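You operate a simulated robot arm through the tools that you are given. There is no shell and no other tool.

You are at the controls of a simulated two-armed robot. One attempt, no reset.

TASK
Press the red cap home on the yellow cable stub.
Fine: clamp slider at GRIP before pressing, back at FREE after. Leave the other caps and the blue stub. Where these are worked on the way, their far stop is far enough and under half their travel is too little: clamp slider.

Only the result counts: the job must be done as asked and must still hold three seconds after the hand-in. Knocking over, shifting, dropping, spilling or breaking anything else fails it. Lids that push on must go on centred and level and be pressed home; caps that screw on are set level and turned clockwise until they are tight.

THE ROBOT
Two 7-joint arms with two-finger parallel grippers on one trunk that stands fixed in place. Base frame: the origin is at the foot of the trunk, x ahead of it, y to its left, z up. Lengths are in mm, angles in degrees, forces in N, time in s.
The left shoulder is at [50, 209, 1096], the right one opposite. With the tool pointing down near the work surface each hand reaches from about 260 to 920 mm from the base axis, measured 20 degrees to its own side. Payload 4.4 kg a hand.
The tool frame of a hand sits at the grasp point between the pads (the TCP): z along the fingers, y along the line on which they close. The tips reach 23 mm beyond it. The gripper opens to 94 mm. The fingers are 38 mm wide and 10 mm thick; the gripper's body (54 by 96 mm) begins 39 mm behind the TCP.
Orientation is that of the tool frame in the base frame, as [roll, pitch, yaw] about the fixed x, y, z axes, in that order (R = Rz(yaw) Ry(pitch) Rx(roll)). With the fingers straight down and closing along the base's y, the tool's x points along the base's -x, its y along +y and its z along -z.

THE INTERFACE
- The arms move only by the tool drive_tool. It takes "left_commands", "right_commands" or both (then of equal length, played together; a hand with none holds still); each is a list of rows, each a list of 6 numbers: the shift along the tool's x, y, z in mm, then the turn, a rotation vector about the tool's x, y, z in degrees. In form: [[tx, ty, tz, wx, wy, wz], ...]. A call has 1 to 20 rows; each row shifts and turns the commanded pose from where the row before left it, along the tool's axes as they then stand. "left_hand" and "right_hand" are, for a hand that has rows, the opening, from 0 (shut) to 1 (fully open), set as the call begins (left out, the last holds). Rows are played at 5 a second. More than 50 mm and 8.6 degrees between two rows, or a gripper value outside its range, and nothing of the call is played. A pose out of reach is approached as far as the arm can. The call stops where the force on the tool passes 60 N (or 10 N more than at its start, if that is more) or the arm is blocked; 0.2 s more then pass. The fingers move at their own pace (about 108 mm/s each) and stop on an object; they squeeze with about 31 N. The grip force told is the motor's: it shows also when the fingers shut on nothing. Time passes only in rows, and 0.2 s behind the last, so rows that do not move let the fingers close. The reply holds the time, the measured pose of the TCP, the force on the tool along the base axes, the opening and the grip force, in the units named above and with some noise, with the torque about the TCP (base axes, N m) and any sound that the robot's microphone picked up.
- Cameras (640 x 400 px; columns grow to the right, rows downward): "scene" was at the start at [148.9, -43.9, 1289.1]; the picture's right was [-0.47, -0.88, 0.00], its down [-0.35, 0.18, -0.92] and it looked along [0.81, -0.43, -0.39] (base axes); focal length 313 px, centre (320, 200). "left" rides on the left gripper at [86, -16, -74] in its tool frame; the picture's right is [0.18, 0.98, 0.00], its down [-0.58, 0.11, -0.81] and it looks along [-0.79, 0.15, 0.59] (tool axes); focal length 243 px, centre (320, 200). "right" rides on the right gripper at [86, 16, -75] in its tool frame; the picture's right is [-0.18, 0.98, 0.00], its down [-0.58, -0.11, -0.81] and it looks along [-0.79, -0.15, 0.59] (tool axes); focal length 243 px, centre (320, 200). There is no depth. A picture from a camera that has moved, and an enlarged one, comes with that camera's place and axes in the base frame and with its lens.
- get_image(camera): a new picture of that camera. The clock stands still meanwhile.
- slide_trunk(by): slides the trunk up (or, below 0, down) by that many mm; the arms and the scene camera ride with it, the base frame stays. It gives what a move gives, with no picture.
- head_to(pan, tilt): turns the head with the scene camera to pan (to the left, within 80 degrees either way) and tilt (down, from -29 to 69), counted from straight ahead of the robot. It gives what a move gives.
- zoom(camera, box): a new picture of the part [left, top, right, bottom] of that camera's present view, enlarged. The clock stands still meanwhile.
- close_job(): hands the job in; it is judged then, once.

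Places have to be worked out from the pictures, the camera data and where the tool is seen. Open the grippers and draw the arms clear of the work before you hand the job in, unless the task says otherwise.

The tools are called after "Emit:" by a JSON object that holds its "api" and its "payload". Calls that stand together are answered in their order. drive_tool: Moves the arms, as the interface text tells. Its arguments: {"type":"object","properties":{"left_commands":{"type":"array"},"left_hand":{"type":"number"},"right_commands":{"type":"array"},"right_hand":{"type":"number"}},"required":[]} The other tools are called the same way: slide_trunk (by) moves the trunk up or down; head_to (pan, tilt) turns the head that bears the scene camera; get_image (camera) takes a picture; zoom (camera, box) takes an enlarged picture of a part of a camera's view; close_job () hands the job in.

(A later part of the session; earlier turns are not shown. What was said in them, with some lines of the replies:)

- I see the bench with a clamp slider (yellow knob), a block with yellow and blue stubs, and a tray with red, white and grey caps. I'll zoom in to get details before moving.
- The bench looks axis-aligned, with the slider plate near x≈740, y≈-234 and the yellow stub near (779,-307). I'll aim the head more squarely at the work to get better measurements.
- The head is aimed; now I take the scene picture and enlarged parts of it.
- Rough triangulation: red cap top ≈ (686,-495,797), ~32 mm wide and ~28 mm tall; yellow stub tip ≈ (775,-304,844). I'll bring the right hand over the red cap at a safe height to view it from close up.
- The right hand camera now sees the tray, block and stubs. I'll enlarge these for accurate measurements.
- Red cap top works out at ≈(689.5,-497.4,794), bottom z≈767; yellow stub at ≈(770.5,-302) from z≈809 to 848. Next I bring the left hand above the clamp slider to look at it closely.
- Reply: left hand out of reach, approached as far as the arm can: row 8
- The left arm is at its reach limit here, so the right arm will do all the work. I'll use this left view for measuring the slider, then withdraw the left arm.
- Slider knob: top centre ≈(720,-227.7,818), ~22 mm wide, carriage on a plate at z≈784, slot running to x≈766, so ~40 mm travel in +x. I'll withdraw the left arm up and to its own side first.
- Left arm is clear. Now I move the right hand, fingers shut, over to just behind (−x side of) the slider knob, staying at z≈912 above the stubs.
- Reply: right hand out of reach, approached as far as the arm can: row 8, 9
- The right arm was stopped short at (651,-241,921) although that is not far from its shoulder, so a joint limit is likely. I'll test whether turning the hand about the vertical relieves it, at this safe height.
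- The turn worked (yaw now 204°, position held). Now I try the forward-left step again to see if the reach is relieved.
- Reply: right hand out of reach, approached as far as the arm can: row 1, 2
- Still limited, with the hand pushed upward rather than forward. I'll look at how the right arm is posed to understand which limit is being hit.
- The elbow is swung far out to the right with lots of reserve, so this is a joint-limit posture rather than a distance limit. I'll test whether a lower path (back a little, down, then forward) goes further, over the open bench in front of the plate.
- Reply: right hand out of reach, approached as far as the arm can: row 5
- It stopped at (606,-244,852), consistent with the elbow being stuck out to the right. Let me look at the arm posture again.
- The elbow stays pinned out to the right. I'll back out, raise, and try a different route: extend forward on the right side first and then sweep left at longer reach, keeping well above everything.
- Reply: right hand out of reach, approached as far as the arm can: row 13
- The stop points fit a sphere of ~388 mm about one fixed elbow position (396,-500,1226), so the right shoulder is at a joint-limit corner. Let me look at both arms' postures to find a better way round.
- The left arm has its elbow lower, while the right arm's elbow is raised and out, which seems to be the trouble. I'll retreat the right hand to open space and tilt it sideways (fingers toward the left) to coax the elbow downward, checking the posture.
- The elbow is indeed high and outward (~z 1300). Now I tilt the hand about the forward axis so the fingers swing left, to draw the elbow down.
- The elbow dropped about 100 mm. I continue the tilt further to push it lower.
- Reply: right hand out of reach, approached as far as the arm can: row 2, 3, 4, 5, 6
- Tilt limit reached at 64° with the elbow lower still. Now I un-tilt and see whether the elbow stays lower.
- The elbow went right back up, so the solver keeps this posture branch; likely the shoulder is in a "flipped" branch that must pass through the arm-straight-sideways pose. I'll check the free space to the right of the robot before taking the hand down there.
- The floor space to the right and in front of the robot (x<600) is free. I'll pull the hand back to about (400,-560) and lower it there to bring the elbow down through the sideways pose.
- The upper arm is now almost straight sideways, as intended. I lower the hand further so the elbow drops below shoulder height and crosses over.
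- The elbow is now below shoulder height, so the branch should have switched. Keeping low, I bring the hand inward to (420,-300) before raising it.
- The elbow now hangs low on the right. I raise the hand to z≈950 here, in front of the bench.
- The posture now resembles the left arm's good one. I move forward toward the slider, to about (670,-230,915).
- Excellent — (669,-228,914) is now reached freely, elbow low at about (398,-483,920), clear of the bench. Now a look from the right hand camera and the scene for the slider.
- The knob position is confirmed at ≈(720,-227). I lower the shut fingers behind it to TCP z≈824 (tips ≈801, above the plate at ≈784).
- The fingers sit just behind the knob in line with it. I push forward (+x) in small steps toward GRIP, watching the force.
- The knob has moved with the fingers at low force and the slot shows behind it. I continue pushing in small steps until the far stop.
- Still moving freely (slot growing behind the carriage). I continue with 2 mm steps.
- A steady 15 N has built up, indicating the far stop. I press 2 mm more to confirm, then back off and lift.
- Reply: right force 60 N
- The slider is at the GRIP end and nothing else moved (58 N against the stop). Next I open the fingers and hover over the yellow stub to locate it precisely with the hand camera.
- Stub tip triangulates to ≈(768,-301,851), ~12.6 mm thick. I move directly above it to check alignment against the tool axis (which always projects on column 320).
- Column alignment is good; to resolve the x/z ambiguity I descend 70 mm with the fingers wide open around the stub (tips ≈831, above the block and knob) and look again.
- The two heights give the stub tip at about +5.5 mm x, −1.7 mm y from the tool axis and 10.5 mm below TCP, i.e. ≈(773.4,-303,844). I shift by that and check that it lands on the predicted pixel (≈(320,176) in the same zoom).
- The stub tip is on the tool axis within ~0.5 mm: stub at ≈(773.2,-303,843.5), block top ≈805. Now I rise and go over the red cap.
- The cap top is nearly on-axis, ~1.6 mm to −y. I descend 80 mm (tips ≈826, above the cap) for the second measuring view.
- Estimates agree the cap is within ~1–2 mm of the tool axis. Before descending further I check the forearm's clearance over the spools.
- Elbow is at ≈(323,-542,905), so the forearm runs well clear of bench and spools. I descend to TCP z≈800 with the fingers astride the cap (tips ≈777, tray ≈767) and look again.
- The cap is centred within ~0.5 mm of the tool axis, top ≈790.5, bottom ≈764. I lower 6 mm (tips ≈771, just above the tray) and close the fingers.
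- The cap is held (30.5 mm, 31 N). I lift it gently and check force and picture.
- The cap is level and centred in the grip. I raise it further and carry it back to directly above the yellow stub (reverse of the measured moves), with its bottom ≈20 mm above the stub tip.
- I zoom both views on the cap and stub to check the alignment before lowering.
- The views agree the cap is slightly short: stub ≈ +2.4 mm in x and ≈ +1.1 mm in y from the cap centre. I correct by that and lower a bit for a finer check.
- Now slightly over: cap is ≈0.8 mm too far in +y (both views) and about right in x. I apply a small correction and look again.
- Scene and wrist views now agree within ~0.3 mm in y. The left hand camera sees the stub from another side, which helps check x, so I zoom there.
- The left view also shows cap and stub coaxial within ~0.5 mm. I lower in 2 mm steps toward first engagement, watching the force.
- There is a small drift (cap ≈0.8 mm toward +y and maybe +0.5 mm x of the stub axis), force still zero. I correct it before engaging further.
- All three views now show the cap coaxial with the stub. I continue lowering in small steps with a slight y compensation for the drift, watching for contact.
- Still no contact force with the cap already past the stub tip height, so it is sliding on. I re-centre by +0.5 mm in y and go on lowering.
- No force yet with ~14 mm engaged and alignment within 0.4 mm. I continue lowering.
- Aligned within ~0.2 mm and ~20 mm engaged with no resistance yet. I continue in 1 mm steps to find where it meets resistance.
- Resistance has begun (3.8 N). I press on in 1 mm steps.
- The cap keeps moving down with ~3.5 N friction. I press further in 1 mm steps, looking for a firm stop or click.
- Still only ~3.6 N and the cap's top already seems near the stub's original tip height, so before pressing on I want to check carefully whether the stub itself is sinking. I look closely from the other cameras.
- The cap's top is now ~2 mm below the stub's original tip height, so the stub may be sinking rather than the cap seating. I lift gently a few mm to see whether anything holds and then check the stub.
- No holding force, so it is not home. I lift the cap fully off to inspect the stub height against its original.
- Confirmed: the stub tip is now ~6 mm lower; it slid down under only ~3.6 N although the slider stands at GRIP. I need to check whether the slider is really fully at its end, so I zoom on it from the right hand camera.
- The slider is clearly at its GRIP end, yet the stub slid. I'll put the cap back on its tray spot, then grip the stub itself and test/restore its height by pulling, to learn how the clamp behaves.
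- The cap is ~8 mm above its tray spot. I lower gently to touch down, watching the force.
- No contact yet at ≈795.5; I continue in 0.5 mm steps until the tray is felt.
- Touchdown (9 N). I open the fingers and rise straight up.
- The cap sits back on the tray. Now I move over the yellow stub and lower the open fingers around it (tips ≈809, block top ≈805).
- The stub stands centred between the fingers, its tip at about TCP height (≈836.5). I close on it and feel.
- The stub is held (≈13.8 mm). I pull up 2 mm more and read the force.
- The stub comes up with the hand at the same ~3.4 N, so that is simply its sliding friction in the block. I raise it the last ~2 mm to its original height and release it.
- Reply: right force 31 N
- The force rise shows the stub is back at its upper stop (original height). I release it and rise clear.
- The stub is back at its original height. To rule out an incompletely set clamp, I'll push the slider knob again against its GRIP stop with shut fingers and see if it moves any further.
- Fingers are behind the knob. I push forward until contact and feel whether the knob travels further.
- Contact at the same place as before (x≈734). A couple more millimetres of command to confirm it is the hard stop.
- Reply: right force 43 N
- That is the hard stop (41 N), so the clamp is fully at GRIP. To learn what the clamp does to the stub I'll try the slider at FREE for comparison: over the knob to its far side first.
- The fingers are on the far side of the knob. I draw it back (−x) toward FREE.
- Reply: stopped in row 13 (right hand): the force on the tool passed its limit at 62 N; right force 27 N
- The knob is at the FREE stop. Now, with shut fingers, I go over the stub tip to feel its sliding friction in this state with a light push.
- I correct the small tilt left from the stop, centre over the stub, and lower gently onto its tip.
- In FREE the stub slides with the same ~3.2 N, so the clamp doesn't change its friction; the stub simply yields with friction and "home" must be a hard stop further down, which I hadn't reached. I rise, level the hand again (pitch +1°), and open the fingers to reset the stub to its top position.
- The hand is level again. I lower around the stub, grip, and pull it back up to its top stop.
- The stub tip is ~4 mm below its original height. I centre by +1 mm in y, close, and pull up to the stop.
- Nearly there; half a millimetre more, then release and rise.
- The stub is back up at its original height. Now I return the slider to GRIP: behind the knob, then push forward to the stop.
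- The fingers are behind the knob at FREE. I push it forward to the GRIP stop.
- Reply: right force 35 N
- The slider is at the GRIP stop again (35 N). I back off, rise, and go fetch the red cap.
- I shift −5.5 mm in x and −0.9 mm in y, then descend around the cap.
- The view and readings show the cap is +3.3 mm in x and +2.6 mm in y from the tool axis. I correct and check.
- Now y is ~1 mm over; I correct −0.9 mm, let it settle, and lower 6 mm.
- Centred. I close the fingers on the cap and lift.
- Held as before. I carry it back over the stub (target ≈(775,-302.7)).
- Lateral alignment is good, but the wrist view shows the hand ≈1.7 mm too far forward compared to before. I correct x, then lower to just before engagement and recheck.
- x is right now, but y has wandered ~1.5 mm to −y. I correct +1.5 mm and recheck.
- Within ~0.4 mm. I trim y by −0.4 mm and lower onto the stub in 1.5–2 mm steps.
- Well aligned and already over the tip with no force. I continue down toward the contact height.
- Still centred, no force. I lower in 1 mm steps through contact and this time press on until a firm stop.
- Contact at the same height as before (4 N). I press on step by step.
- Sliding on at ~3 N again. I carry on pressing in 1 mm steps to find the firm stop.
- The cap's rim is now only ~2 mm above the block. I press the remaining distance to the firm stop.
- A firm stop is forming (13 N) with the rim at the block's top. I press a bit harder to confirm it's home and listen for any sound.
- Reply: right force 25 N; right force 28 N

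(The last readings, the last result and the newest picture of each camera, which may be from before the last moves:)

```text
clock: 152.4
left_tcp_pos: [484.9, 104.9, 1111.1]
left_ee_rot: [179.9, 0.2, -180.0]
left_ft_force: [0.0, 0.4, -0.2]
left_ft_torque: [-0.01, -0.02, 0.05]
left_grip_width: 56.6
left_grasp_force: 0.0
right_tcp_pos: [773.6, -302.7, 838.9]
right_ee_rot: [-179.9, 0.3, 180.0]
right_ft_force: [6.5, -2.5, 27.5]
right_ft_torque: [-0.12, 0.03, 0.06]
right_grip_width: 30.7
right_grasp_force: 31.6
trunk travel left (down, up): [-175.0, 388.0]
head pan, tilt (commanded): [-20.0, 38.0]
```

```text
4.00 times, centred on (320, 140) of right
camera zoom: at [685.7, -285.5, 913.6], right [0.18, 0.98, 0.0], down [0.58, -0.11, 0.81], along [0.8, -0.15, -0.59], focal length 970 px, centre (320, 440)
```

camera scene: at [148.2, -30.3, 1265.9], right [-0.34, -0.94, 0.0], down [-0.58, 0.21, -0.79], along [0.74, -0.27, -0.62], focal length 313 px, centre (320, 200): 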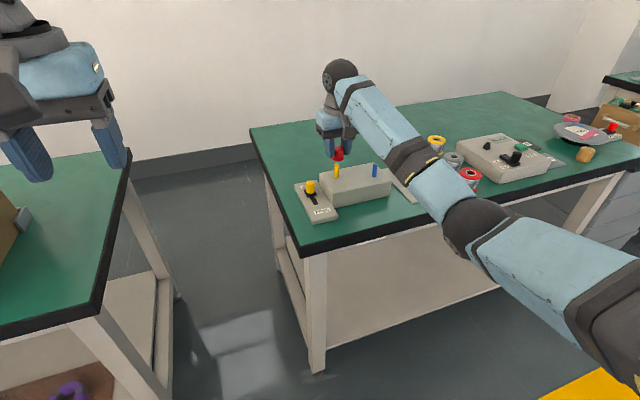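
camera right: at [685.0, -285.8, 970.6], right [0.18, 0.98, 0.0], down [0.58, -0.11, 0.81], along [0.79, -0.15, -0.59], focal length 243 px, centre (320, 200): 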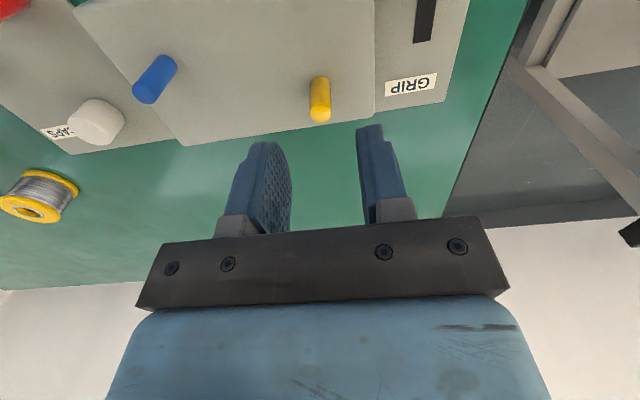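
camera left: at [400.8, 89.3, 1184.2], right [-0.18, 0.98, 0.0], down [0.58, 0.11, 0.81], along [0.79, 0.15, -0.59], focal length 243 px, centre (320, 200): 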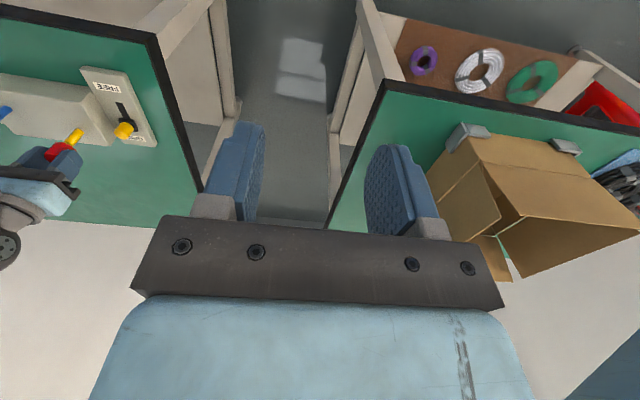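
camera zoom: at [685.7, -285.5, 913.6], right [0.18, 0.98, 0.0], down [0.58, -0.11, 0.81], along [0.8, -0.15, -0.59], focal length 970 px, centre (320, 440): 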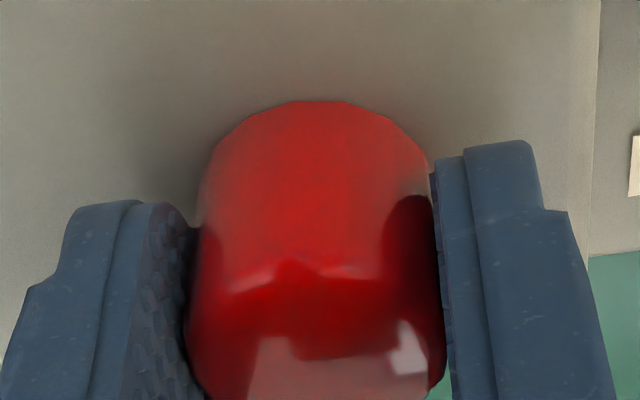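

Firm stop at 27 N, no sound reported. I test whether the cap is held by easing up 2 mm while still gripping it.

Emit:
{"api": "drive_tool", "payload": {"right_commands": [[0, 0, -2, 0, 0, 0], [0, 0, -1, 0, 0, 0], [0, 0, -1, 0, 0, 0], [0, 0, 0, 0, 0, 0]]}}

Emit:
{"api": "drive_tool", "payload": {"right_commands": [[0, 0, -1, 0, 0, 0], [0, 0, -1, 0, 0, 0], [0, 0, 0, 0, 0, 0]]}}

Emit:
{"api": "zoom", "payload": {"camera": "scene", "box": [306, 145, 370, 185]}}

```text
clock: 153.4
left_tcp_pos: [485.6, 105.6, 1110.8]
left_ee_rot: [-180.0, 0.1, 179.9]
left_ft_force: [0.4, -0.1, 0.0]
left_ft_torque: [0.02, 0.01, -0.03]
left_grip_width: 56.7
left_grasp_force: 0.0
right_tcp_pos: [772.6, -302.3, 839.4]
right_ee_rot: [-180.0, 0.0, -179.9]
right_ft_force: [-0.5, 0.4, 10.0]
right_ft_torque: [-0.03, 0.03, 0.03]
right_grip_width: 30.7
right_grasp_force: 30.9
trunk travel left (down, up): [-175.0, 388.0]
head pan, tilt (commanded): [-20.0, 38.0]
```

```text
clock: 154.2
left_tcp_pos: [488.3, 104.6, 1110.7]
left_ee_rot: [180.0, 0.1, -180.0]
left_ft_force: [-0.1, 0.1, 0.2]
left_ft_torque: [-0.02, 0.04, -0.01]
left_grip_width: 56.6
left_grasp_force: 0.1
right_tcp_pos: [775.2, -302.7, 840.7]
right_ee_rot: [180.0, 0.1, 180.0]
right_ft_force: [1.0, 0.1, 0.0]
right_ft_torque: [0.0, 0.0, 0.01]
right_grip_width: 30.6
right_grasp_force: 31.2
trunk travel left (down, up): [-175.0, 388.0]
head pan, tilt (commanded): [-20.0, 38.0]
```

```text
10.00 times, centred on (338, 165) of scene
camera zoom: at [148.3, -30.2, 1265.8], right [-0.34, -0.94, 0.0], down [-0.58, 0.21, -0.79], along [0.74, -0.27, -0.62], focal length 3132 px, centre (140, 550)
```

zoom: 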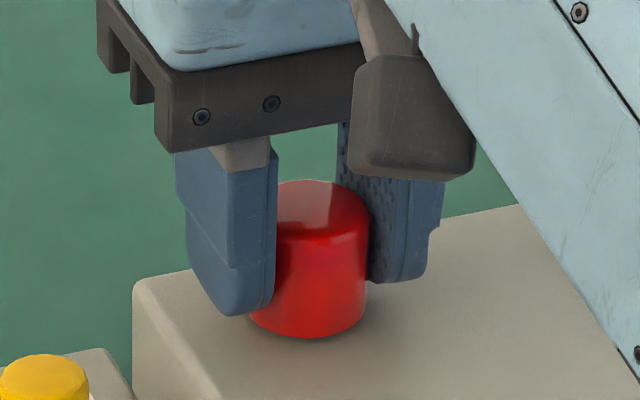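

No retention, so the fit holds by seating only: home is the firm stop with the rim on the block, reached with the clamp at GRIP. I press it back down to that stop.

Emit:
{"api": "drive_tool", "payload": {"right_commands": [[0, 0, 1, 0, 0, 0], [0, 0, 1, 0, 0, 0], [0, 0, 1, 0, 0, 0], [0, 0, 0, 0, 0, 0]]}}

Emit:
{"api": "drive_tool", "payload": {"right_commands": [[0, 0, 1, 0, 0, 0], [0, 0, 1, 0, 0, 0], [0, 0, 0, 0, 0, 0]]}}

Emit:
{"api": "zoom", "payload": {"camera": "scene", "box": [306, 145, 370, 185]}}

Emit:
{"api": "zoom", "payload": {"camera": "left", "box": [24, 80, 136, 150]}}

```text
clock: 155.2
left_tcp_pos: [487.7, 103.5, 1109.8]
left_ee_rot: [180.0, -0.1, -180.0]
left_ft_force: [0.4, -0.4, -0.4]
left_ft_torque: [-0.03, 0.02, 0.01]
left_grip_width: 56.6
left_grasp_force: 0.1
right_tcp_pos: [774.6, -302.8, 838.5]
right_ee_rot: [180.0, 0.1, -180.0]
right_ft_force: [-0.1, -0.4, 4.0]
right_ft_torque: [0.01, 0.03, -0.01]
right_grip_width: 30.4
right_grasp_force: 31.5
trunk travel left (down, up): [-175.0, 388.0]
head pan, tilt (commanded): [-20.0, 38.0]
```

```text
clock: 156.0
left_tcp_pos: [486.7, 105.6, 1111.5]
left_ee_rot: [-180.0, 0.1, 180.0]
left_ft_force: [0.1, 0.5, -0.4]
left_ft_torque: [-0.02, -0.02, -0.03]
left_grip_width: 56.4
left_grasp_force: 0.0
right_tcp_pos: [775.2, -302.9, 839.0]
right_ee_rot: [-180.0, 0.3, 180.0]
right_ft_force: [7.8, -4.3, 16.8]
right_ft_torque: [-0.1, 0.0, 0.06]
right_grip_width: 30.3
right_grasp_force: 31.2
trunk travel left (down, up): [-175.0, 388.0]
head pan, tilt (commanded): [-20.0, 38.0]
```

```text
10.00 times, centred on (338, 165) of scene
camera zoom: at [146.9, -29.7, 1266.3], right [-0.34, -0.94, 0.0], down [-0.58, 0.21, -0.79], along [0.74, -0.27, -0.61], focal length 3132 px, centre (140, 550)
```

zoom: 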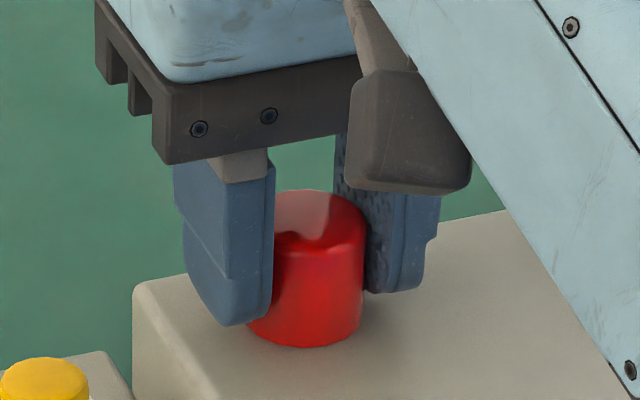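

```text
5.71 times, centred on (80, 115) of left
camera zoom: at [399.6, 89.7, 1184.9], right [-0.18, 0.98, 0.0], down [0.58, 0.11, 0.81], along [0.79, 0.15, -0.59], focal length 1386 px, centre (1691, 686)
```

zoom: 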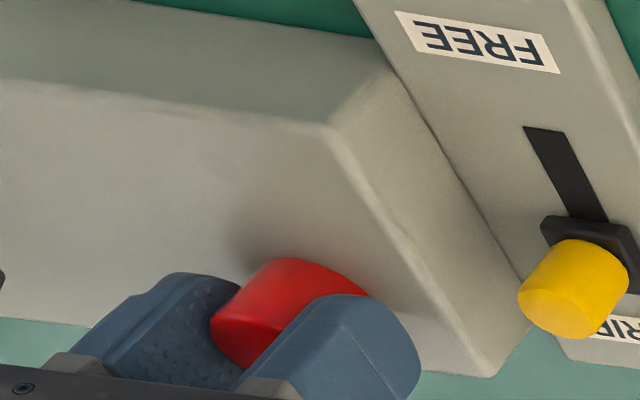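

The cap is firmly down on the block (17 N), slider at GRIP. I open the fingers and rise, then check the cap's seat.

Emit:
{"api": "drive_tool", "payload": {"right_commands": [[0, 0, 0, 0, 0, 0], [0, 0, 0, 0, 0, 0], [0, 0, 0, 0, 0, 0]], "right_hand": 0.5}}

Emit:
{"api": "drive_tool", "payload": {"right_commands": [[0, 0, -10, 0, 0, 0], [0, 0, -20, 0, 0, 0], [0, 0, -20, 0, 0, 0], [0, 0, 0, 0, 0, 0]]}}

Emit:
{"api": "zoom", "payload": {"camera": "scene", "box": [306, 145, 370, 185]}}

Emit:
{"api": "get_image", "payload": {"camera": "right"}}

Emit:
{"api": "zoom", "payload": {"camera": "left", "box": [24, 80, 136, 150]}}

```text
clock: 156.8
left_tcp_pos: [486.9, 105.0, 1110.3]
left_ee_rot: [180.0, 0.0, -180.0]
left_ft_force: [-0.2, -0.1, -0.1]
left_ft_torque: [0.0, 0.0, -0.03]
left_grip_width: 56.7
left_grasp_force: 0.1
right_tcp_pos: [774.8, -301.7, 836.3]
right_ee_rot: [179.8, 0.1, 179.9]
right_ft_force: [-0.8, -0.5, -0.4]
right_ft_torque: [-0.05, 0.03, 0.0]
right_grip_width: 47.0
right_grasp_force: 0.0
trunk travel left (down, up): [-175.0, 388.0]
head pan, tilt (commanded): [-20.0, 38.0]
```

```text
clock: 157.8
left_tcp_pos: [488.1, 105.8, 1110.7]
left_ee_rot: [180.0, 0.0, -180.0]
left_ft_force: [0.6, 0.2, 0.2]
left_ft_torque: [0.0, 0.01, 0.01]
left_grip_width: 56.5
left_grasp_force: 0.0
right_tcp_pos: [776.4, -300.7, 884.5]
right_ee_rot: [-180.0, 0.0, -180.0]
right_ft_force: [-0.3, 0.4, 0.3]
right_ft_torque: [-0.01, 0.01, 0.0]
right_grip_width: 46.9
right_grasp_force: 0.0
trunk travel left (down, up): [-175.0, 388.0]
head pan, tilt (commanded): [-20.0, 38.0]
```

```text
10.00 times, centred on (338, 165) of scene
camera zoom: at [148.5, -30.0, 1265.8], right [-0.34, -0.94, 0.0], down [-0.58, 0.21, -0.79], along [0.74, -0.27, -0.62], focal length 3132 px, centre (140, 550)
```

zoom: 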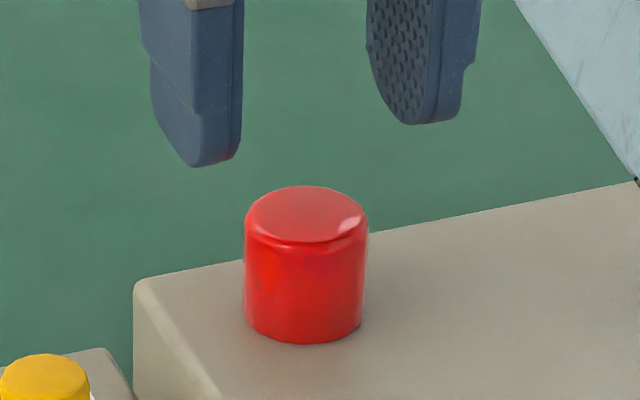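

```text
taken
camera right: at [689.0, -284.9, 960.3], right [0.18, 0.98, 0.0], down [0.58, -0.11, 0.81], along [0.79, -0.15, -0.59], focal length 243 px, centre (320, 200)
```

right: 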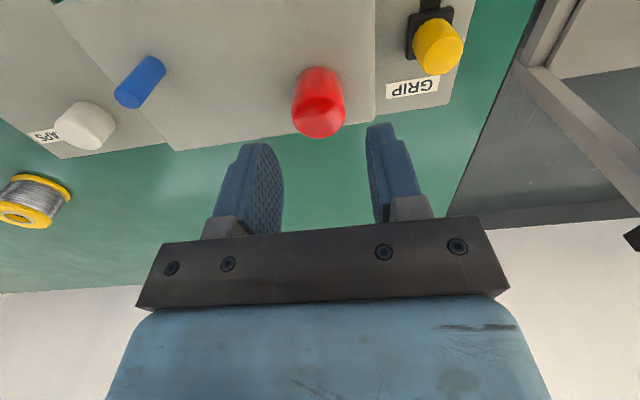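

```text
5.71 times, centred on (80, 115) of left
camera zoom: at [401.0, 89.4, 1184.0], right [-0.18, 0.98, 0.0], down [0.58, 0.11, 0.81], along [0.79, 0.15, -0.59], focal length 1386 px, centre (1691, 686)
```

zoom: 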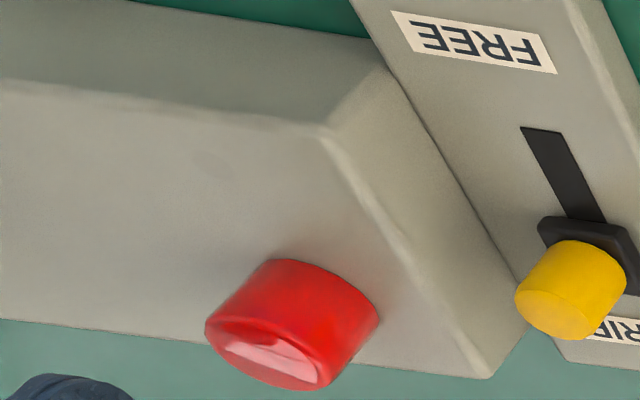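

The cap stands centred and level over the stub. I zoom closely on its rim to see whether it sits on the block.

Emit:
{"api": "zoom", "payload": {"camera": "scene", "box": [326, 163, 350, 181]}}

Emit:
{"api": "zoom", "payload": {"camera": "left", "box": [54, 120, 94, 152]}}

Emit:
{"api": "zoom", "payload": {"camera": "right", "box": [280, 55, 360, 145]}}

```text
16.00 times, centred on (338, 172) of scene
camera zoom: at [148.5, -30.0, 1265.8], right [-0.34, -0.94, 0.0], down [-0.58, 0.21, -0.79], along [0.74, -0.27, -0.62], focal length 5010 px, centre (32, 648)
```

zoom: 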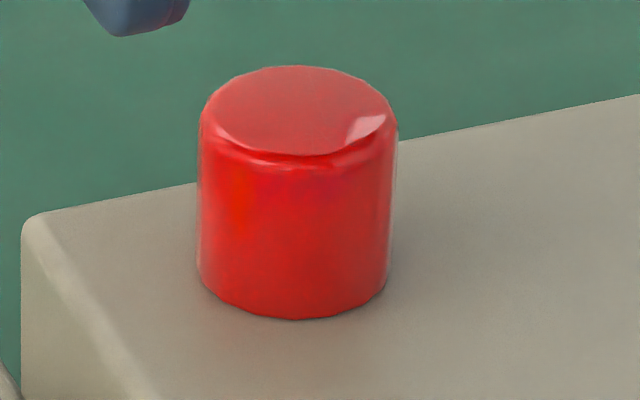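

```text
12.50 times, centred on (74, 136) of left
camera zoom: at [401.0, 89.4, 1184.0], right [-0.18, 0.98, 0.0], down [0.58, 0.11, 0.81], along [0.79, 0.15, -0.59], focal length 3033 px, centre (3395, 1000)
```

zoom: 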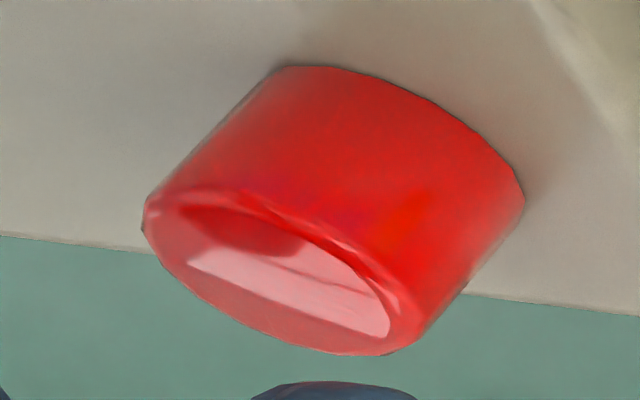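

```text
4.44 times, centred on (320, 100) of right
camera zoom: at [689.0, -284.9, 960.3], right [0.18, 0.98, 0.0], down [0.58, -0.11, 0.81], along [0.79, -0.15, -0.59], focal length 1078 px, centre (320, 644)
```

zoom: 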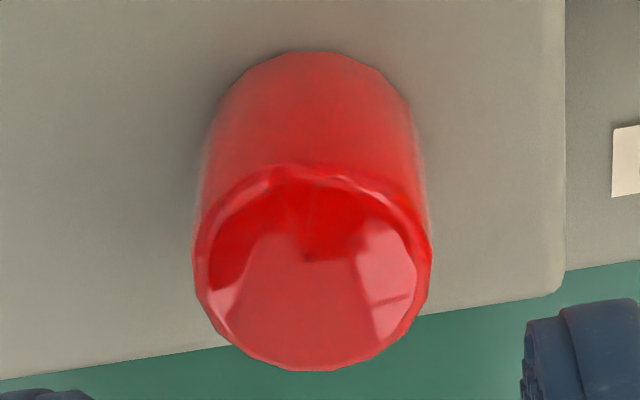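

The cap sits on the block, level and centred. For certainty I close the fingers, centre them above the cap (x+1, y−1.1 mm) and press its top squarely.

Emit:
{"api": "drive_tool", "payload": {"right_commands": [[-1, -1.1, -5, 0, 0, 0], [0, 0, 0, 0, 0, 0], [0, 0, 0, 0, 0, 0], [0, 0, 10, 0, 0, 0], [0, 0, 10, 0, 0, 0], [0, 0, 8, 0, 0, 0], [0, 0, 0, 0, 0, 0]], "right_hand": 0}}

Emit:
{"api": "zoom", "payload": {"camera": "scene", "box": [306, 145, 370, 185]}}

Emit:
{"api": "get_image", "payload": {"camera": "right"}}

```text
clock: 159.4
left_tcp_pos: [488.5, 104.0, 1109.5]
left_ee_rot: [-180.0, 0.0, 180.0]
left_ft_force: [0.6, -0.9, 0.3]
left_ft_torque: [-0.01, 0.04, 0.02]
left_grip_width: 56.4
left_grasp_force: 0.0
right_tcp_pos: [775.4, -303.9, 862.4]
right_ee_rot: [179.9, 0.2, 180.0]
right_ft_force: [-0.4, -0.5, 0.5]
right_ft_torque: [0.0, 0.03, 0.01]
right_grip_width: 0.0
right_grasp_force: 31.3
trunk travel left (down, up): [-175.0, 388.0]
head pan, tilt (commanded): [-20.0, 38.0]
```

```text
10.00 times, centred on (338, 165) of scene
camera zoom: at [148.2, -30.2, 1265.9], right [-0.34, -0.94, 0.0], down [-0.58, 0.21, -0.79], along [0.74, -0.27, -0.62], focal length 3132 px, centre (140, 550)
```

zoom: 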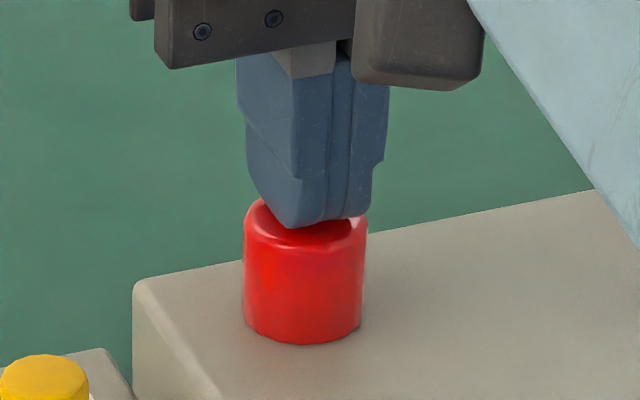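

```text
taken
camera right: at [688.1, -286.3, 937.9], right [0.18, 0.98, 0.0], down [0.58, -0.11, 0.81], along [0.79, -0.15, -0.59], focal length 243 px, centre (320, 200)
```

right: 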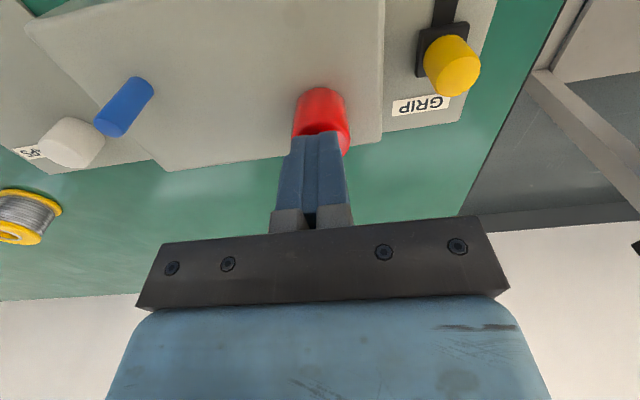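

The fingertips are centred just above the cap. I lower until contact and press.

Emit:
{"api": "drive_tool", "payload": {"right_commands": [[0, 0, 2, 0, 0, 0], [0, 0, 2, 0, 0, 0], [0, 0, 1, 0, 0, 0], [0, 0, 1, 0, 0, 0], [0, 0, 0, 0, 0, 0]]}}

Emit:
{"api": "drive_tool", "payload": {"right_commands": [[0, 0, 1, 0, 0, 0], [0, 0, 0, 0, 0, 0]]}}

Emit:
{"api": "drive_tool", "payload": {"right_commands": [[0, 0, 1, 0, 0, 0], [0, 0, 0, 0, 0, 0]]}}

```text
clock: 160.6
left_tcp_pos: [485.9, 105.6, 1111.4]
left_ee_rot: [-179.9, 0.0, 180.0]
left_ft_force: [0.5, -0.1, 0.0]
left_ft_torque: [-0.02, 0.0, 0.01]
left_grip_width: 56.2
left_grasp_force: 0.1
right_tcp_pos: [773.3, -303.5, 862.4]
right_ee_rot: [-179.9, 0.5, -179.9]
right_ft_force: [13.0, -1.6, 29.3]
right_ft_torque: [-0.01, -0.37, 0.01]
right_grip_width: 0.0
right_grasp_force: 30.9
trunk travel left (down, up): [-175.0, 388.0]
head pan, tilt (commanded): [-20.0, 38.0]
```

```text
clock: 161.2
left_tcp_pos: [484.3, 106.0, 1111.5]
left_ee_rot: [-179.9, 0.2, 180.0]
left_ft_force: [-0.3, -0.6, 0.1]
left_ft_torque: [0.0, 0.02, 0.01]
left_grip_width: 56.5
left_grasp_force: 0.0
right_tcp_pos: [773.5, -303.3, 862.3]
right_ee_rot: [-179.9, 0.5, -180.0]
right_ft_force: [10.0, -1.8, 36.2]
right_ft_torque: [0.0, -0.14, 0.04]
right_grip_width: 0.0
right_grasp_force: 31.2
trunk travel left (down, up): [-175.0, 388.0]
head pan, tilt (commanded): [-20.0, 38.0]
```

```text
clock: 161.8
left_tcp_pos: [484.6, 106.4, 1111.0]
left_ee_rot: [-180.0, 0.2, 179.9]
left_ft_force: [0.1, 0.3, 0.5]
left_ft_torque: [-0.04, -0.02, -0.02]
left_grip_width: 56.3
left_grasp_force: 0.1
right_tcp_pos: [772.9, -302.9, 862.0]
right_ee_rot: [-179.9, 0.4, 180.0]
right_ft_force: [7.3, -2.6, 37.9]
right_ft_torque: [-0.06, 0.01, 0.0]
right_grip_width: 0.0
right_grasp_force: 31.3
trunk travel left (down, up): [-175.0, 388.0]
head pan, tilt (commanded): [-20.0, 38.0]
```

The cap is solidly home: 38 N on its top with no further movement. I lift off and go round to the far side of the slider knob to bring it back to FREE.

Emit:
{"api": "drive_tool", "payload": {"right_commands": [[0, 0, -5, 0, 0, 0], [0, 0, -15, 0, 0, 0], [0, 0, -15, 0, 0, 0], [0, 0, 0, 0, 0, 0]]}}

Emit:
{"api": "zoom", "payload": {"camera": "scene", "box": [306, 145, 370, 185]}}

Emit:
{"api": "zoom", "payload": {"camera": "left", "box": [24, 80, 136, 150]}}

```text
clock: 162.8
left_tcp_pos: [487.2, 104.6, 1110.2]
left_ee_rot: [-179.9, 0.0, -180.0]
left_ft_force: [-0.5, 1.0, 0.7]
left_ft_torque: [-0.01, -0.02, 0.01]
left_grip_width: 56.3
left_grasp_force: 0.1
right_tcp_pos: [776.0, -303.6, 889.5]
right_ee_rot: [-180.0, 0.0, 180.0]
right_ft_force: [0.0, -0.3, -0.2]
right_ft_torque: [0.04, -0.02, -0.02]
right_grip_width: 0.1
right_grasp_force: 31.2
trunk travel left (down, up): [-175.0, 388.0]
head pan, tilt (commanded): [-20.0, 38.0]
```

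```text
10.00 times, centred on (338, 165) of scene
camera zoom: at [148.3, -30.1, 1265.8], right [-0.34, -0.94, 0.0], down [-0.58, 0.21, -0.79], along [0.74, -0.27, -0.62], focal length 3132 px, centre (140, 550)
```

zoom: 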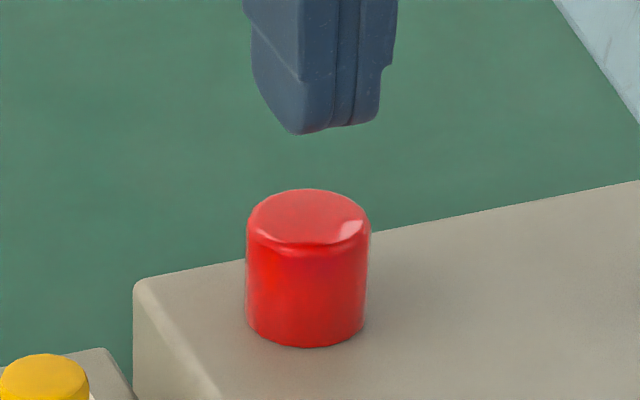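

```text
5.71 times, centred on (80, 115) of left
camera zoom: at [400.9, 89.4, 1184.0], right [-0.18, 0.98, 0.0], down [0.58, 0.11, 0.81], along [0.79, 0.15, -0.59], focal length 1386 px, centre (1691, 686)
```

zoom: 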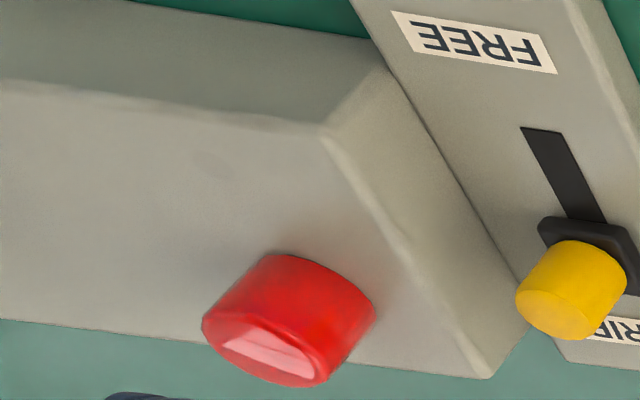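

The top press brought it down the last ~1 mm; the cap is flush with the block, level and centred. Now I go to the far side of the slider knob.

Emit:
{"api": "drive_tool", "payload": {"right_commands": [[-10, 25, 0, 0, 0, 0], [-10, 25, 0, 0, 0, 0], [-9, 25, 0, 0, 0, 0], [0, 0, 20, 0, 0, 0], [0, 0, 20, 0, 0, 0], [0, 0, 15, 0, 0, 0], [0, 0, 10, 0, 0, 0], [0, 0, 0, 0, 0, 0]]}}

Emit:
{"api": "get_image", "payload": {"camera": "right"}}

Emit:
{"api": "zoom", "payload": {"camera": "scene", "box": [280, 140, 376, 200]}}

```text
clock: 164.6
left_tcp_pos: [487.7, 104.7, 1110.3]
left_ee_rot: [-179.9, 0.0, 179.9]
left_ft_force: [-0.5, 0.5, 0.5]
left_ft_torque: [0.01, -0.02, 0.03]
left_grip_width: 56.4
left_grasp_force: 0.0
right_tcp_pos: [803.3, -230.5, 826.4]
right_ee_rot: [-180.0, 0.1, -179.9]
right_ft_force: [0.1, 1.1, 0.1]
right_ft_torque: [0.03, 0.01, 0.04]
right_grip_width: 0.0
right_grasp_force: 31.0
trunk travel left (down, up): [-175.0, 388.0]
head pan, tilt (commanded): [-20.0, 38.0]
```

```text
taken
camera right: at [716.4, -213.4, 900.4], right [0.18, 0.98, 0.0], down [0.58, -0.11, 0.81], along [0.79, -0.15, -0.59], focal length 243 px, centre (320, 200)
```

right: 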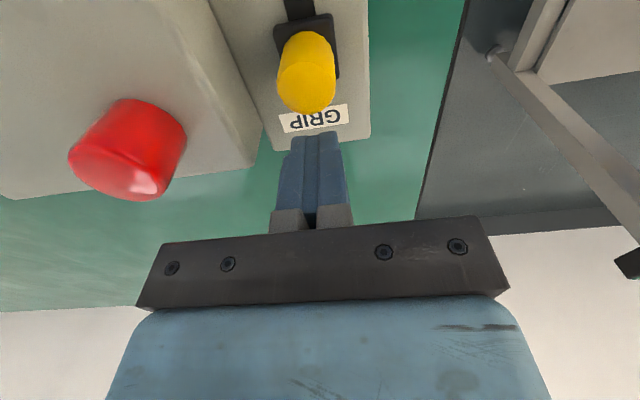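

```text
6.67 times, centred on (328, 170) of scene
camera zoom: at [148.1, -30.2, 1265.9], right [-0.34, -0.94, 0.0], down [-0.58, 0.21, -0.79], along [0.74, -0.27, -0.62], focal length 2088 px, centre (267, 400)
```

zoom: 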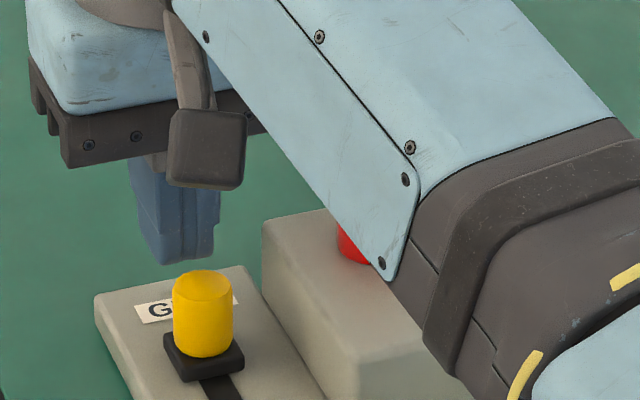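

The fingers are on the far side of the knob. I draw it back to FREE, ending with small steps to meet the stop gently.

Emit:
{"api": "drive_tool", "payload": {"right_commands": [[6, 1, 1, 0, 0, 0], [6, 1, 1, 0, 0, 0], [6, 0, 0, 0, 0, 0], [6, 0, 0, 0, 0, 0], [6, 0, 0, 0, 0, 0], [6, 0, 0, 0, 0, 0], [4, 0, 0, 0, 0, 0], [2, 0, 0, 0, 0, 0], [2, 0, 0, 0, 0, 0], [1, 0, 0, 0, 0, 0], [1, 0, 0, 0, 0, 0], [0, 0, 0, 0, 0, 0]]}}

Emit:
{"api": "zoom", "payload": {"camera": "scene", "box": [280, 150, 376, 210]}}

```text
clock: 167.2
left_tcp_pos: [487.8, 106.1, 1109.1]
left_ee_rot: [180.0, 0.1, -180.0]
left_ft_force: [-0.6, -0.3, -0.3]
left_ft_torque: [0.01, -0.02, -0.02]
left_grip_width: 56.5
left_grasp_force: 0.1
right_tcp_pos: [758.3, -226.4, 824.0]
right_ee_rot: [179.9, 0.0, 180.0]
right_ft_force: [0.2, 0.4, 0.8]
right_ft_torque: [-0.03, 0.05, 0.03]
right_grip_width: 0.1
right_grasp_force: 30.5
trunk travel left (down, up): [-175.0, 388.0]
head pan, tilt (commanded): [-20.0, 38.0]
```

```text
6.67 times, centred on (328, 180) of scene
camera zoom: at [148.3, -30.2, 1265.9], right [-0.34, -0.94, 0.0], down [-0.58, 0.21, -0.79], along [0.74, -0.27, -0.62], focal length 2088 px, centre (267, 333)
```

zoom: 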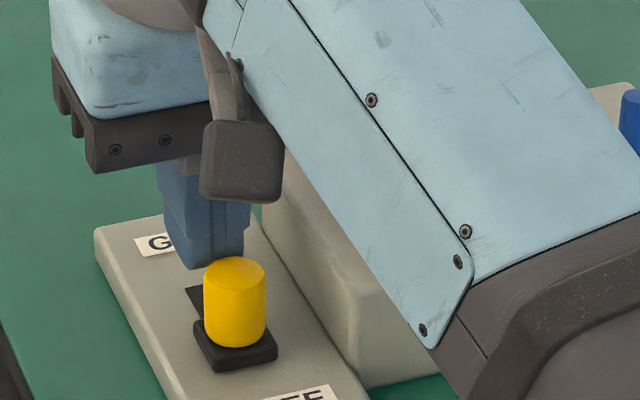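

Nearly at the stop (758); I continue with 1 mm steps until the stop is felt.

Emit:
{"api": "drive_tool", "payload": {"right_commands": [[1, 0, 0, 0, 0, 0], [1, 0, 0, 0, 0, 0], [1, 0, 0, 0, 0, 0], [0.7, 0, 0, 0, 0, 0], [0, 0, 0, 0, 0, 0]]}}

Emit:
{"api": "drive_tool", "payload": {"right_commands": [[0.5, 0, 0, 0, 0, 0], [0.5, 0, 0, 0, 0, 0], [0, 0, 0, 0, 0, 0]]}}

```text
clock: 168.4
left_tcp_pos: [488.7, 104.0, 1109.1]
left_ee_rot: [-180.0, 0.0, -180.0]
left_ft_force: [0.0, 0.0, 0.9]
left_ft_torque: [0.01, 0.0, -0.02]
left_grip_width: 56.2
left_grasp_force: 0.0
right_tcp_pos: [755.4, -226.0, 824.2]
right_ee_rot: [-180.0, 0.1, -179.9]
right_ft_force: [10.7, -2.1, 1.7]
right_ft_torque: [0.06, -0.15, 0.05]
right_grip_width: 0.0
right_grasp_force: 30.7
trunk travel left (down, up): [-175.0, 388.0]
head pan, tilt (commanded): [-20.0, 38.0]
```

```text
clock: 169.2
left_tcp_pos: [488.2, 106.0, 1109.1]
left_ee_rot: [180.0, -0.1, -180.0]
left_ft_force: [-1.0, -1.0, -0.3]
left_ft_torque: [0.0, 0.01, 0.0]
left_grip_width: 56.7
left_grasp_force: 0.1
right_tcp_pos: [755.3, -225.7, 824.1]
right_ee_rot: [-179.9, 0.2, -180.0]
right_ft_force: [35.4, -0.5, 8.8]
right_ft_torque: [0.0, -0.34, 0.05]
right_grip_width: 0.1
right_grasp_force: 31.8
trunk travel left (down, up): [-175.0, 388.0]
head pan, tilt (commanded): [-20.0, 38.0]
```

The knob is at the FREE stop (35 N). I back off, rise clear and inspect everything.

Emit:
{"api": "drive_tool", "payload": {"right_commands": [[-3, 0, 0, 0, 0, 0], [-5, 0, 0, 0, 0, 0], [0, 0, -25, 0, 0, 0], [0, 0, -35, 0, 0, 0], [0, 0, -40, 0, 0, 0], [25, 0, 0, 0, 0, 0], [30, 0, 0, 0, 0, 0], [30, 0, 0, 0, 0, 0], [0, 0, 0, 0, 0, 0]]}}

Emit:
{"api": "get_image", "payload": {"camera": "right"}}

Emit:
{"api": "zoom", "payload": {"camera": "scene", "box": [280, 130, 472, 250]}}

Emit:
{"api": "zoom", "payload": {"camera": "scene", "box": [306, 145, 370, 185]}}

```text
clock: 171.2
left_tcp_pos: [486.9, 104.9, 1109.8]
left_ee_rot: [-180.0, 0.0, -180.0]
left_ft_force: [-0.5, 0.2, 0.7]
left_ft_torque: [0.02, -0.02, 0.0]
left_grip_width: 56.3
left_grasp_force: 0.1
right_tcp_pos: [675.4, -228.1, 922.2]
right_ee_rot: [180.0, 0.0, 180.0]
right_ft_force: [0.1, 0.7, -0.5]
right_ft_torque: [-0.03, 0.01, -0.02]
right_grip_width: 0.0
right_grasp_force: 31.0
trunk travel left (down, up): [-175.0, 388.0]
head pan, tilt (commanded): [-20.0, 38.0]
```

```text
taken
camera right: at [588.4, -211.1, 997.8], right [0.18, 0.98, 0.0], down [0.58, -0.11, 0.81], along [0.79, -0.15, -0.59], focal length 243 px, centre (320, 200)
```

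right: 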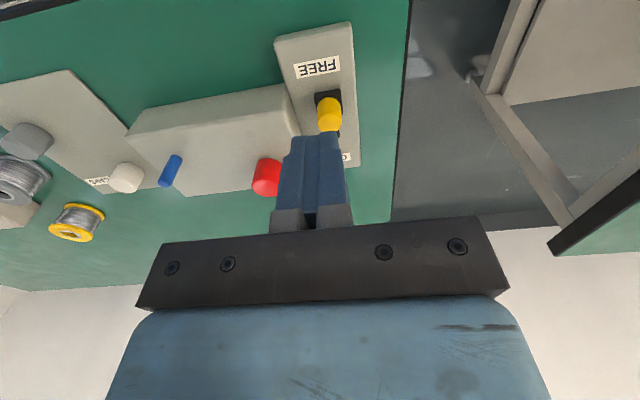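

```text
3.33 times, centred on (376, 190) of scene
camera zoom: at [148.3, -30.1, 1265.8], right [-0.34, -0.94, 0.0], down [-0.58, 0.21, -0.79], along [0.74, -0.27, -0.62], focal length 1044 px, centre (133, 233)
```

zoom: 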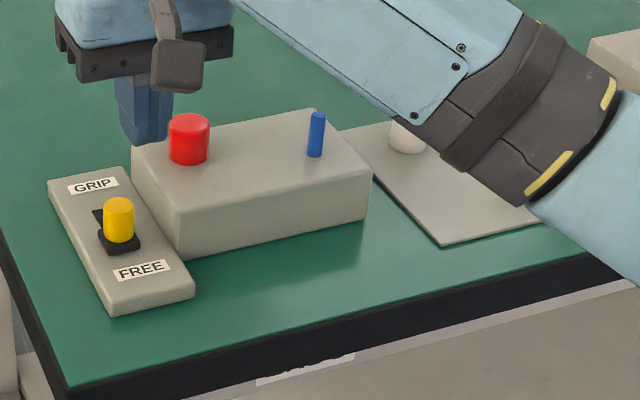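

```text
10.00 times, centred on (338, 165) of scene
camera zoom: at [148.3, -30.1, 1265.8], right [-0.34, -0.94, 0.0], down [-0.58, 0.21, -0.79], along [0.74, -0.27, -0.62], focal length 3132 px, centre (140, 550)
```

zoom: 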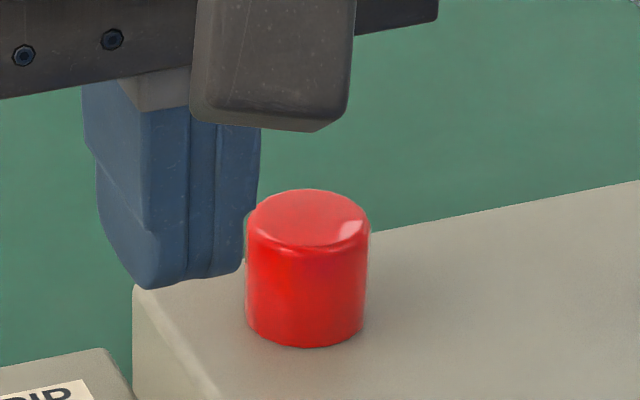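

All is in place: cap flush and level on the yellow stub, slider at FREE, other caps and blue stub untouched. I now draw the right arm back clear of the bench and open both grippers.

Emit:
{"api": "drive_tool", "payload": {"right_commands": [[30, 0, -5, 0, 0, 0], [30, 0, -5, 0, 0, 0], [30, 0, -5, 0, 0, 0], [30, 0, -5, 0, 0, 0], [30, 0, -5, 0, 0, 0], [30, -3, -5, 0, 0, 0], [30, -5, -5, 0, 0, 0], [30, -5, 0, 0, 0, 0], [0, 0, 0, 0, 0, 0], [0, 0, 0, 0, 0, 0]], "right_hand": 1.0, "left_commands": [[0, 0, 0, 0, 0, 0], [0, 0, 0, 0, 0, 0], [0, 0, 0, 0, 0, 0], [0, 0, 0, 0, 0, 0], [0, 0, 0, 0, 0, 0], [0, 0, 0, 0, 0, 0], [0, 0, 0, 0, 0, 0], [0, 0, 0, 0, 0, 0], [0, 0, 0, 0, 0, 0], [0, 0, 0, 0, 0, 0]], "left_hand": 1.0}}

Emit:
{"api": "get_image", "payload": {"camera": "scene"}}

Emit:
{"api": "zoom", "payload": {"camera": "scene", "box": [280, 130, 472, 250]}}

Emit:
{"api": "get_image", "payload": {"camera": "right"}}

```text
clock: 173.4
left_tcp_pos: [487.5, 105.0, 1109.5]
left_ee_rot: [-180.0, 0.1, 180.0]
left_ft_force: [0.7, -0.3, 0.9]
left_ft_torque: [-0.01, 0.05, -0.03]
left_grip_width: 94.1
left_grasp_force: 0.0
right_tcp_pos: [436.3, -240.2, 958.9]
right_ee_rot: [-179.9, 0.1, 180.0]
right_ft_force: [-0.1, 0.5, 0.5]
right_ft_torque: [0.02, 0.02, 0.02]
right_grip_width: 93.8
right_grasp_force: 0.1
trunk travel left (down, up): [-175.0, 388.0]
head pan, tilt (commanded): [-20.0, 38.0]
```

```text
taken
camera scene: at [148.1, -30.2, 1265.9], right [-0.34, -0.94, 0.0], down [-0.58, 0.21, -0.79], along [0.74, -0.27, -0.62], focal length 313 px, centre (320, 200)
```

scene: 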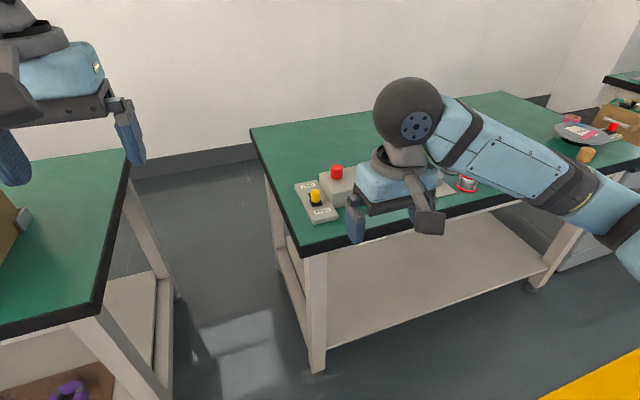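

```text
3.33 times, centred on (376, 190) of scene
camera zoom: at [148.1, -30.2, 1265.9], right [-0.34, -0.94, 0.0], down [-0.58, 0.21, -0.79], along [0.74, -0.27, -0.62], focal length 1044 px, centre (133, 233)
```

zoom: 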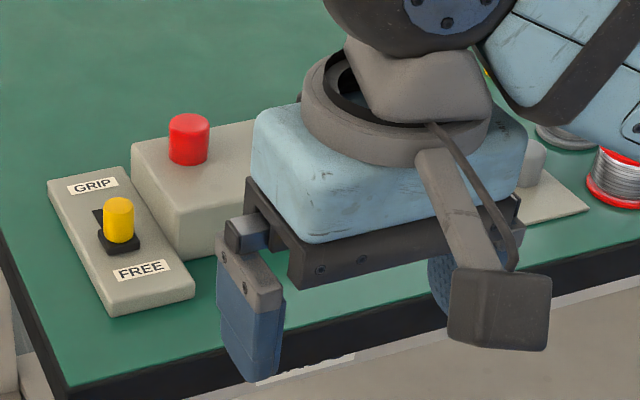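

```text
taken
camera right: at [349.1, -223.1, 1033.9], right [0.18, 0.98, 0.0], down [0.58, -0.11, 0.81], along [0.79, -0.15, -0.59], focal length 243 px, centre (320, 200)
```

right: 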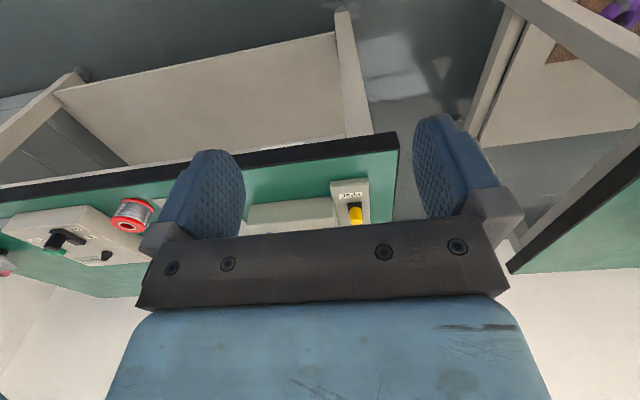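

The final check shows the red cap seated level on the yellow stub and the slider at FREE. Nothing else has moved, both grippers are open and both arms are clear. One doubt remains: with the slider at GRIP, the stub still sank under the press, so the cap's stop is its rim on the block. I hand the job in.

Emit:
{"api": "close_job", "payload": {}}

```text
The job is handed in.
```

I put the red cap on the yellow stub, pressed it down to a firm stop and handed the job in. I'm not certain it will count as pressed home. The slider is back at FREE, and the other caps and the blue stub were left alone.

- **The clamp didn't seem to hold the stub:** with the slider hard against its GRIP stop, the stub still slid down into the block at about 3 to 4 N. It slid at the same force with the slider at FREE.
- **What the cap is resting on:** because the stub sank about 10 mm, the stop I reached looks like the cap's rim sitting on the block. If "home" means the cap fully on a stub still at its original height, this could fail.
- **No click or grip:** I heard no sound, and the cap lifted freely when I eased it up after the main press. I then pressed it back down and pushed on its top with about 38 N. At the last look it was level and within about 1 mm of the stub's centre.
- **Extra handling:** the first press sank the stub about 6 mm, so I took the cap off and put it back on the tray. I then pulled the stub back up to its top stop. I also moved the slider to FREE once and pushed the bare stub down about 4 mm to compare, then pulled it back up. Before the final press I set the slider to GRIP again.

Both grippers are open and both arms are clear of the bench.
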